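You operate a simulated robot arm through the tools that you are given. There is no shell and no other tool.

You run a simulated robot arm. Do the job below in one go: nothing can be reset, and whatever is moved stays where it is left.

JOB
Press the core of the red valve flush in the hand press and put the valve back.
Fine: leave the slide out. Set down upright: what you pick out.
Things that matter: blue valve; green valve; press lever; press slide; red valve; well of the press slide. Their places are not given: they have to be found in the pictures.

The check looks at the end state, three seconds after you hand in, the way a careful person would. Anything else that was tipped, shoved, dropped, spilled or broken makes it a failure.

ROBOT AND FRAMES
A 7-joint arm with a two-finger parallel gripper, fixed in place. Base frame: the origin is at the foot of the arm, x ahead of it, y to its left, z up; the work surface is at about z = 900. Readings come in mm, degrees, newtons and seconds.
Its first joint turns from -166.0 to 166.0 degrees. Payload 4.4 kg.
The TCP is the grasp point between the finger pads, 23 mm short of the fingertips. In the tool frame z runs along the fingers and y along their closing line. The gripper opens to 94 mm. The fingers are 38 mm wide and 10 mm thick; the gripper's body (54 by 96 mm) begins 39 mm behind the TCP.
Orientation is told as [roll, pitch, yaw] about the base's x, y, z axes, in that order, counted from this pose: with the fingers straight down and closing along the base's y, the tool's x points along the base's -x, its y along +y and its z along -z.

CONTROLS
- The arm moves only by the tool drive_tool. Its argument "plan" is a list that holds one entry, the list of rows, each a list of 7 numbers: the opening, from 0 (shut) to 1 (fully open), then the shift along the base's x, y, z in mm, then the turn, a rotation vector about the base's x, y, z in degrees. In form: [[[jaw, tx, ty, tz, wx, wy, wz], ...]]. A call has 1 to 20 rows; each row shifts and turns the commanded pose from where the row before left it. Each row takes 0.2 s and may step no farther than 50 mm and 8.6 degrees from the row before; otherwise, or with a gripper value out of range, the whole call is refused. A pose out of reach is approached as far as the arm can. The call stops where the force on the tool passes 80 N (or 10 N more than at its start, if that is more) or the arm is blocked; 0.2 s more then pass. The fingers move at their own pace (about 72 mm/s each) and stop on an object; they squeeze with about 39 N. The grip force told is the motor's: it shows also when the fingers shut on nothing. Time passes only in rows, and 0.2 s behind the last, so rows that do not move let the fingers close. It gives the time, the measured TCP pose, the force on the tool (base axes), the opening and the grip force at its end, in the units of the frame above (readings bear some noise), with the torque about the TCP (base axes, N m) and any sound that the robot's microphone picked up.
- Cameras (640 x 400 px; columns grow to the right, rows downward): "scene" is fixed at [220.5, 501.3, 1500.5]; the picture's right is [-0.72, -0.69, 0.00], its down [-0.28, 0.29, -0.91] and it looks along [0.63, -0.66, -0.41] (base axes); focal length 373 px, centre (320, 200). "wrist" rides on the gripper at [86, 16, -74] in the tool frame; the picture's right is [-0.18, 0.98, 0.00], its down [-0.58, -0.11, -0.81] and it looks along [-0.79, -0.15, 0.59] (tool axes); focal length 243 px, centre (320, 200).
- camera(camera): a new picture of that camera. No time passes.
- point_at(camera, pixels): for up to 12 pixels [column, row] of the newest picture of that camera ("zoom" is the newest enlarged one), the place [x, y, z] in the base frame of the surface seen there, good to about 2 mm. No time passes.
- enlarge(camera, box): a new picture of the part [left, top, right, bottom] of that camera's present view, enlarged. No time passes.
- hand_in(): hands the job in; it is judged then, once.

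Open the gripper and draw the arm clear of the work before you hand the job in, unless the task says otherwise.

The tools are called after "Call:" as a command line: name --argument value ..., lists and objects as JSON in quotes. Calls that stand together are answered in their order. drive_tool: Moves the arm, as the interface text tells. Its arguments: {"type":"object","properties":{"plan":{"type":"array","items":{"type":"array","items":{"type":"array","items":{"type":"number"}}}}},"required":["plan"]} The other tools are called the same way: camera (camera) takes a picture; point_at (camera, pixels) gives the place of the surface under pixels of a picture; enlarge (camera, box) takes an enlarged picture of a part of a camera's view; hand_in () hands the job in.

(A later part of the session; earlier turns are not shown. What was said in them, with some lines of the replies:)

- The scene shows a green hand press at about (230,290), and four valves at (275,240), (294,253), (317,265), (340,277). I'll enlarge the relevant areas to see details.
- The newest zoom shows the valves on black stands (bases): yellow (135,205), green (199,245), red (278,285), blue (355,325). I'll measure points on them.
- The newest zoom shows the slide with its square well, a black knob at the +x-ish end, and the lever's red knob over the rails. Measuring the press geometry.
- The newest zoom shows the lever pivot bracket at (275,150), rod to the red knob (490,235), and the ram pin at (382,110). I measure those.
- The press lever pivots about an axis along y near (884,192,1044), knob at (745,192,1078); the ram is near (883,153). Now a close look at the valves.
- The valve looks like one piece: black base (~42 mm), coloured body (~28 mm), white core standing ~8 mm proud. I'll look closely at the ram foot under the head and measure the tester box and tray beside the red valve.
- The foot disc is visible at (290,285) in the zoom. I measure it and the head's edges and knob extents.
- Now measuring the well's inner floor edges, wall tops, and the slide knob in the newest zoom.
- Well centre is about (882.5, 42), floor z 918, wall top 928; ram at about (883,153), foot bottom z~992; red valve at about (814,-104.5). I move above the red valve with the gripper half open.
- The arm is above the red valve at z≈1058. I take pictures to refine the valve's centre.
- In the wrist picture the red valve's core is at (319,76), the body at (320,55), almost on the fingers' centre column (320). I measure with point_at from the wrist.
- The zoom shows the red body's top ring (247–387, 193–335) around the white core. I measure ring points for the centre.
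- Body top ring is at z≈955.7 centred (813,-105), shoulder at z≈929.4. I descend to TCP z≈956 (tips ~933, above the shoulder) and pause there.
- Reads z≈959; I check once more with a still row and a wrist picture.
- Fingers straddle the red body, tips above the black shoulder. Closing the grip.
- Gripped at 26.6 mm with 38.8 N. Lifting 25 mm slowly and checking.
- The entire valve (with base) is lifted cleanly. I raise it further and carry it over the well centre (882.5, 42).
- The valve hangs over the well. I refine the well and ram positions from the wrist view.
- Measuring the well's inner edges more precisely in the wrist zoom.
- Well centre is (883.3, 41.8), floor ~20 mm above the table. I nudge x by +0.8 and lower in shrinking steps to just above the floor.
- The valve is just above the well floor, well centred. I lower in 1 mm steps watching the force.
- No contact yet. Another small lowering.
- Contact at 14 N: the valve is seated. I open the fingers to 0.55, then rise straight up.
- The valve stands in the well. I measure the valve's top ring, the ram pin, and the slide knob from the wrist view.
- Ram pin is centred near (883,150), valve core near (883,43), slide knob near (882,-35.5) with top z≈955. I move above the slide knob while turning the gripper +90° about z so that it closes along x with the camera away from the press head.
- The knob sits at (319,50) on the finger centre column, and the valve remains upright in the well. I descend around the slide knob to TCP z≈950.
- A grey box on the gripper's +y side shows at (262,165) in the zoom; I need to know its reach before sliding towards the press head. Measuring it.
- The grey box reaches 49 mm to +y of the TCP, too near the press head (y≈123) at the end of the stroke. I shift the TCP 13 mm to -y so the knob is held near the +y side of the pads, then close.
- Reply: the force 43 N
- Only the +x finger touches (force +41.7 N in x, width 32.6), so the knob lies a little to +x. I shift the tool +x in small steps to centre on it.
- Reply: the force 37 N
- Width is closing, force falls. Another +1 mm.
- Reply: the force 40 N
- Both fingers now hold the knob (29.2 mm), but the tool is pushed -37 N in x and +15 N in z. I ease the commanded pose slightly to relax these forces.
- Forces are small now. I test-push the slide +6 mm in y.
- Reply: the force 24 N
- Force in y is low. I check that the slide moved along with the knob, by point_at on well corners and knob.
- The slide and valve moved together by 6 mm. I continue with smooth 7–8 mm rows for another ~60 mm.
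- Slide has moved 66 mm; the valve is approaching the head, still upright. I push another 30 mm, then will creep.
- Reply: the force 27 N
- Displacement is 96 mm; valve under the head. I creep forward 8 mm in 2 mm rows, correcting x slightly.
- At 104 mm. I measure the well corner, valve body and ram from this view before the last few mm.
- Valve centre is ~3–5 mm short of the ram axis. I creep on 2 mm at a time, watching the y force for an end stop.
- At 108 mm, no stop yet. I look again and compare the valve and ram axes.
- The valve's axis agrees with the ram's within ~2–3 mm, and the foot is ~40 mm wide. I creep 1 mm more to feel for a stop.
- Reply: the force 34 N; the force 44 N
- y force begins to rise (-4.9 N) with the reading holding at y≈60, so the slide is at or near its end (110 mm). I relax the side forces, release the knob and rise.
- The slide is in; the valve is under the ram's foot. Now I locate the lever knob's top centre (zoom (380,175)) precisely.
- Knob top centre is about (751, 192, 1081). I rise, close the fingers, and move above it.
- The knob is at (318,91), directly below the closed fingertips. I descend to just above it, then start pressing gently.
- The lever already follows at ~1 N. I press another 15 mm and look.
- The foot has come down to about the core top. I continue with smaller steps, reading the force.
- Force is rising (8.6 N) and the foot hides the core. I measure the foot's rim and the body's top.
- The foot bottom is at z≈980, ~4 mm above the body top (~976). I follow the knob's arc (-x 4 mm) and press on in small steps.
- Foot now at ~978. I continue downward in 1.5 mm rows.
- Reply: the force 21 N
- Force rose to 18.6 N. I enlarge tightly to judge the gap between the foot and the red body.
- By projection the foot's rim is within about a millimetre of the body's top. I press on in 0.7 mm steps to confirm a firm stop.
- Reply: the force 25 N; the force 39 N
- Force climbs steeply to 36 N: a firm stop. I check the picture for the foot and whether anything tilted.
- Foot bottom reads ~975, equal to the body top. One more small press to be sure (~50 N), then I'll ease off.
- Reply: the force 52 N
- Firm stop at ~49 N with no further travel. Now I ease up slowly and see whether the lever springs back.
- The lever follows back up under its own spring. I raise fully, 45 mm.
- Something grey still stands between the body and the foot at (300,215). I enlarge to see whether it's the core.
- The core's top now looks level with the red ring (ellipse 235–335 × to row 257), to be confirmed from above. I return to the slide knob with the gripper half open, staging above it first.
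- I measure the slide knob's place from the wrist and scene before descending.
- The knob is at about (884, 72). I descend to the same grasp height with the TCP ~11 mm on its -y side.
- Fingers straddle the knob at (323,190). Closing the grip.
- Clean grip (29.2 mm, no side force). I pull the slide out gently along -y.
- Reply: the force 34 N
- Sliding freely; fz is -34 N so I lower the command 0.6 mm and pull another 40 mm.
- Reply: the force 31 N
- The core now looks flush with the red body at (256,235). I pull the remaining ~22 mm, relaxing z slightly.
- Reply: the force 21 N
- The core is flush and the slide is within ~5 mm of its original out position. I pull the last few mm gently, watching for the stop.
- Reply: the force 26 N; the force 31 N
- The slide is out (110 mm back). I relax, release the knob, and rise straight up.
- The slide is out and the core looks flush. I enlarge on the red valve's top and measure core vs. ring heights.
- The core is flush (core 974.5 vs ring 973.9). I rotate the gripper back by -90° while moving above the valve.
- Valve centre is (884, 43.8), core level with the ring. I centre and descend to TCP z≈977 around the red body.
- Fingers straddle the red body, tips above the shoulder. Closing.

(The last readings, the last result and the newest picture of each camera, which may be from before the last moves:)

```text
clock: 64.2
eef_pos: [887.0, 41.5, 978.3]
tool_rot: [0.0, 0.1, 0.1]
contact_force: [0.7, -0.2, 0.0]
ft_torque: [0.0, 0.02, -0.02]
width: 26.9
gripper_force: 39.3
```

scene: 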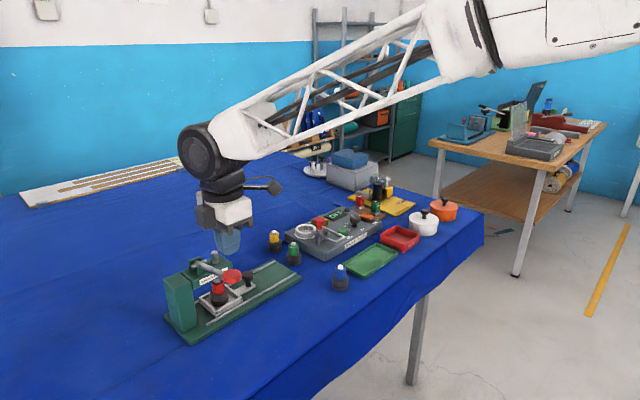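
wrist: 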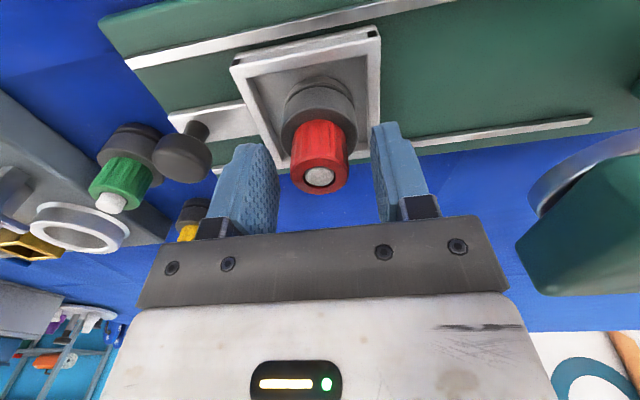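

Gripped at 26.9 mm. I lift straight up, then carry it back above its original spot (813,-105).

Call:
drive_tool --plan '[[[0.15, 0, 0, 4, 0, 0, 0], [0.15, 0, 0, 9, 0, 0, 0], [0.15, 0, 0, 20, 0, 0, 0], [0.15, 0, 0, 30, 0, 0, 0], [0.15, -17, -34, 0, 0, 0, 0], [0.15, -18, -40, 0, 0, 0, 0], [0.15, -18, -40, 0, 0, 0, 0], [0.15, -18, -34.9, 0, 0, 0, 0], [0.15, 0, 0, 0, 0, 0, 0], [0.15, 0, 0, 0, 0, 0, 0]]]'

Call:
camera --camera "wrist"

Call:
enlarge --camera "scene" --box '[250, 210, 370, 300]'

```text
clock: 66.4
eef_pos: [812.2, -104.4, 1044.1]
tool_rot: [0.1, 0.0, 0.1]
contact_force: [0.3, 0.1, -0.3]
ft_torque: [0.01, -0.03, -0.03]
width: 26.8
gripper_force: 39.4
```

```text
taken
```

wrist: 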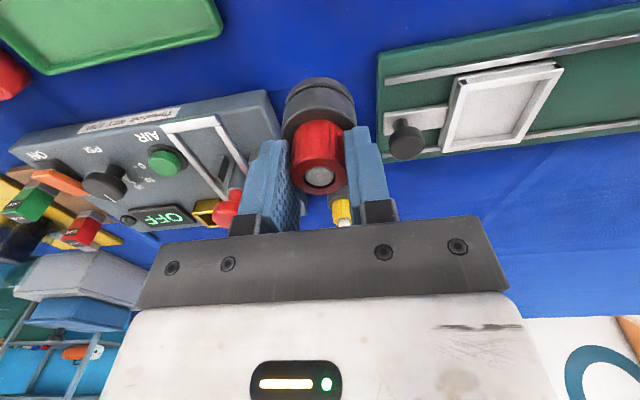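

```text
4.44 times, centred on (310, 255) of scene
```

zoom: 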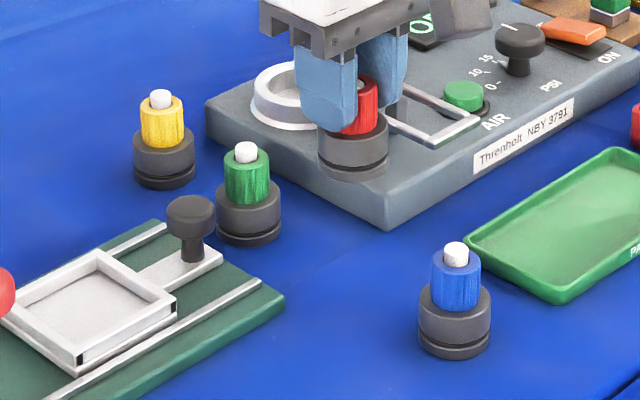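

The valve hangs over its old spot, clear of neighbours. I lower 80 mm to just above the cloth.

Call:
drive_tool --plan '[[[0.15, 0, 0, -25, 0, 0, 0], [0.15, 0, 0, -25, 0, 0, 0], [0.15, 0, 0, -18, 0, 0, 0], [0.15, 0, 0, -10, 0, 0, 0], [0.15, 0, 0, -3, 0, 0, 0], [0.15, 0, 0, 0, 0, 0, 0]]]'

Call:
enlarge --camera "scene" --box '[285, 235, 345, 290]'

```text
clock: 67.8
eef_pos: [813.4, -105.0, 961.6]
tool_rot: [0.1, 0.0, 0.0]
contact_force: [0.0, -0.1, -1.3]
ft_torque: [0.03, -0.04, -0.02]
width: 26.8
gripper_force: 38.9
```

```text
7.27 times, centred on (315, 262) of scene
```

zoom: 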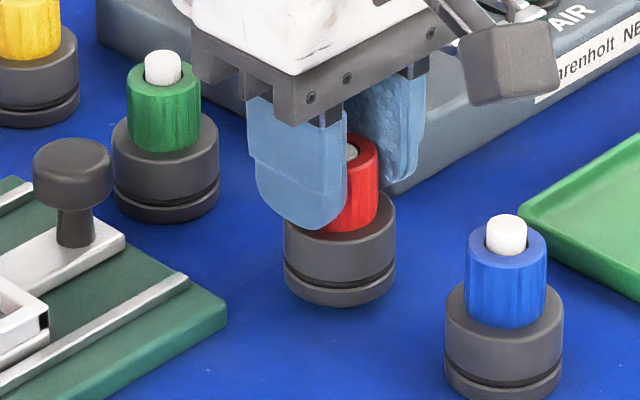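

Just above the cloth (cmd z≈959). I lower by small steps until contact.

Call:
drive_tool --plan '[[[0.15, 0, 0, -1, 0, 0, 0], [0.15, 0, 0, -0.8, 0, 0, 0], [0.15, 0, 0, 0, 0, 0, 0]]]'

Call:
drive_tool --plan '[[[0.15, 0, 0, -0.7, 0, 0, 0], [0.15, 0, 0, 0, 0, 0, 0]]]'

```text
clock: 68.6
eef_pos: [814.1, -105.1, 959.2]
tool_rot: [-0.1, 0.0, 0.0]
contact_force: [-0.2, 0.0, -1.0]
ft_torque: [0.01, -0.01, -0.01]
width: 26.9
gripper_force: 39.1
```

```text
clock: 69.2
eef_pos: [814.0, -105.4, 958.8]
tool_rot: [-0.1, 0.0, 0.0]
contact_force: [0.7, -0.2, -1.7]
ft_torque: [-0.02, -0.02, 0.0]
width: 26.5
gripper_force: 38.9
```

No contact yet (cmd z≈956.8). Continuing in 0.5–0.6 mm steps.

Call:
drive_tool --plan '[[[0.15, 0, 0, -0.6, 0, 0, 0], [0.15, 0, 0, 0, 0, 0, 0]]]'

Call:
drive_tool --plan '[[[0.15, 0, 0, -0.5, 0, 0, 0], [0.15, 0, 0, 0, 0, 0, 0]]]'

```text
clock: 69.8
eef_pos: [813.4, -106.0, 957.9]
tool_rot: [0.0, -0.1, 0.0]
contact_force: [-0.3, 0.3, -0.3]
ft_torque: [0.01, 0.0, 0.02]
width: 26.8
gripper_force: 38.9
```

```text
clock: 70.4
eef_pos: [814.3, -105.9, 958.3]
tool_rot: [0.0, -0.2, 0.0]
contact_force: [-2.9, -0.5, 9.5]
ft_torque: [-0.03, 0.21, 0.01]
width: 26.9
gripper_force: 38.5
```

Contact at 9.5 N: the valve stands on the cloth. I open the fingers and rise straight up.

Call:
drive_tool --plan '[[[0.15, 0, 0, 0.1, 0, 0, 0], [0.5, 0, 0, 0, 0, 0, 0], [0.5, 0, 0, 0, 0, 0, 0], [0.5, 0, 0, 0, 0, 0, 0], [0.5, 0, 0, 15, 0, 0, 0], [0.5, 0, 0, 35, 0, 0, 0], [0.5, 0, 0, 45, 0, 0, 0], [0.5, 0, 0, 45, 0, 0, 0], [0.5, 0, 0, 0, 0, 0, 0]]]'

Call:
camera --camera "wrist"

Call:
enlarge --camera "scene" --box '[270, 230, 360, 295]'

```text
clock: 72.4
eef_pos: [813.8, -107.7, 1098.9]
tool_rot: [0.0, 0.0, 0.0]
contact_force: [-0.5, 0.3, -0.2]
ft_torque: [-0.03, 0.0, -0.02]
width: 47.1
gripper_force: 0.0
```

```text
taken
```

wrist: 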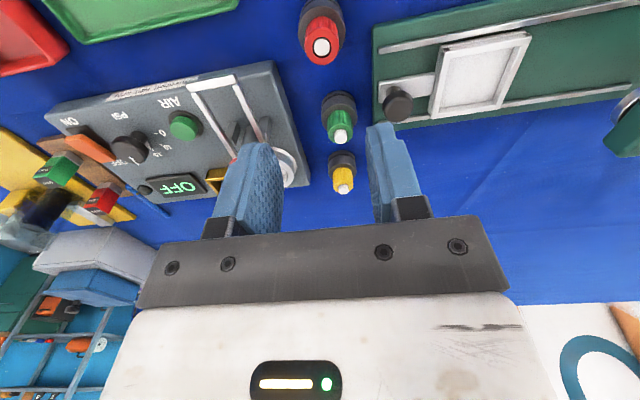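

```text
6.15 times, centred on (315, 262) of scene
```

zoom: 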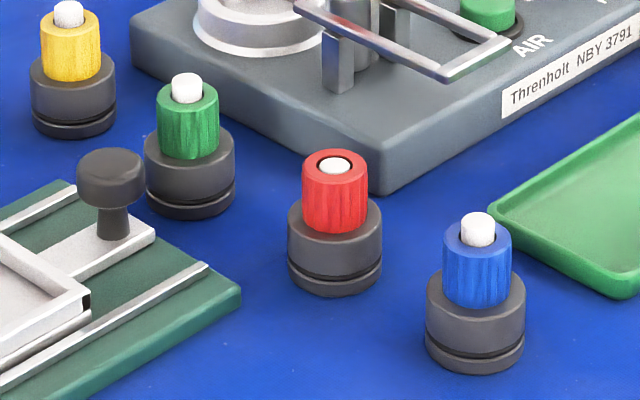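

The red valve stands upright at its original place with the core level. One last close-up check of the top and the whole scene.

Call:
enlarge --camera "scene" --box '[305, 248, 331, 268]'

Call:
point_at --camera "zoom" --pixels '[[315, 180], [315, 190], [330, 175], [300, 185], [315, 225], [262, 180], [370, 180], [315, 148]]'

Call:
enlarge --camera "wrist" --box '[290, 0, 350, 75]'

Call:
camera --camera "scene"

```text
16.00 times, centred on (318, 258) of scene
```

zoom: 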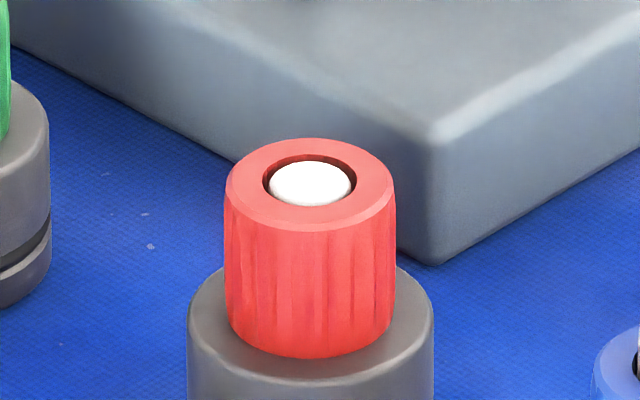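

```text
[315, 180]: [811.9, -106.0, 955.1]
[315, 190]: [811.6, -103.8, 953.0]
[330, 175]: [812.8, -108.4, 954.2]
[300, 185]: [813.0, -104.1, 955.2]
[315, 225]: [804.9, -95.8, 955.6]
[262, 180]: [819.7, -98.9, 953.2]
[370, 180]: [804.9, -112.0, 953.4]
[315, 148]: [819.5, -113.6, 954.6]
```

```text
5.33 times, centred on (320, 38) of wrist
```

zoom: 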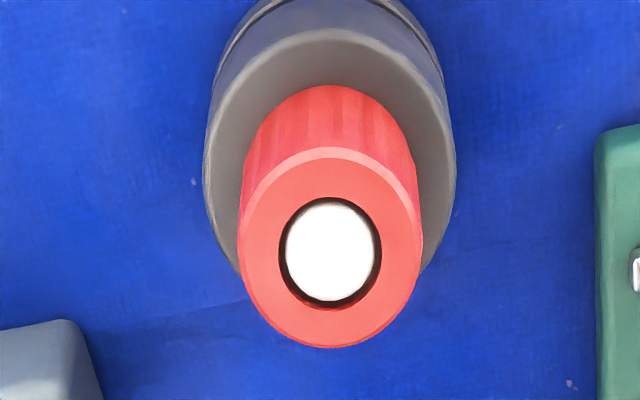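

```text
taken
```

scene: 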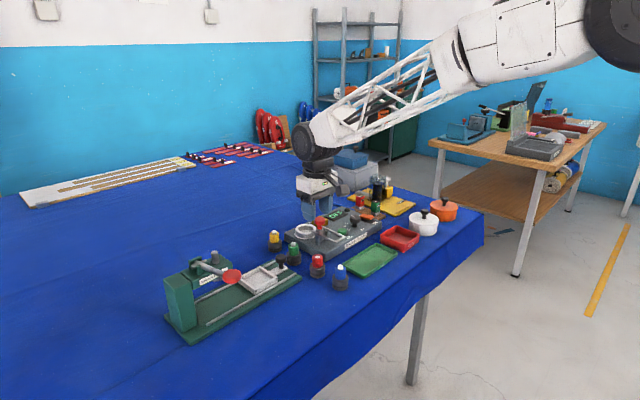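

The core is flush, the valve is back upright, the slide is out, the lever is up and the neighbours haven't moved. I draw the arm up and clear with the gripper open.

Call:
drive_tool --plan '[[[0.6, 0, 0, 40, 0, 0, 0], [0.8, 0, 0, 45, 0, 0, 0], [1.0, 0, 20, 40, 0, 0, 0], [1.0, 0, 25, 40, 0, 0, 0], [1.0, 0, 30, 35, 0, 0, 0], [1.0, 0, 30, 15, 0, 0, 0], [1.0, 0, 0, 0, 0, 0, 0], [1.0, 0, 0, 0, 0, 0, 0]]]'

Call:
enlarge --camera "scene" --box '[150, 200, 370, 350]'

```text
clock: 74.2
eef_pos: [810.9, 1.7, 1310.0]
tool_rot: [0.0, 0.0, 0.0]
contact_force: [0.0, -0.4, 1.0]
ft_torque: [0.02, 0.02, -0.02]
width: 94.3
gripper_force: 0.1
```

```text
2.67 times, centred on (260, 275) of scene
```

zoom: 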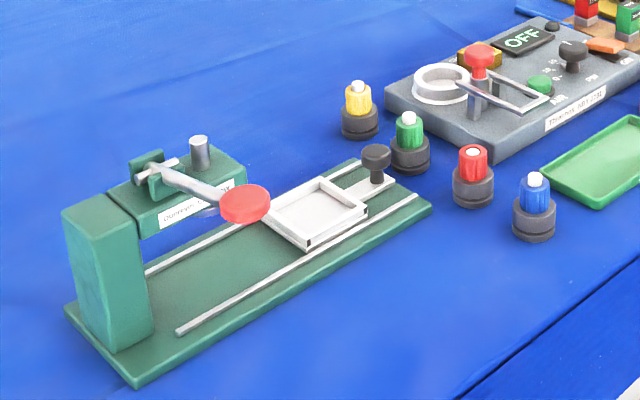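

The final picture shows the red valve upright in its row with its core flush, the slide out with an empty well, the lever up, everything else in place, and the arm clear. Handing in.

Call:
hand_in

```text
The job is handed in.
```

The red valve's core is pressed flush and the valve is standing upright back in its original spot. I've handed the job in, but no result has come back yet.

- **Core:** after pressing, the core top measured within about 1 mm of the red body's top ring. The press met a firm stop, and I held about 49 N on the lever.
- **Press:** I left the slide out with its well empty. The lever sprang back up on its own.
- **Surroundings:** the other valves, the press and the tester look unmoved in the final picture. The gripper is open and the arm is clear of the work.

While centring the gripper on the slide knob, I pushed it sideways with up to about 42 N for a moment. I saw no sign that the press shifted.
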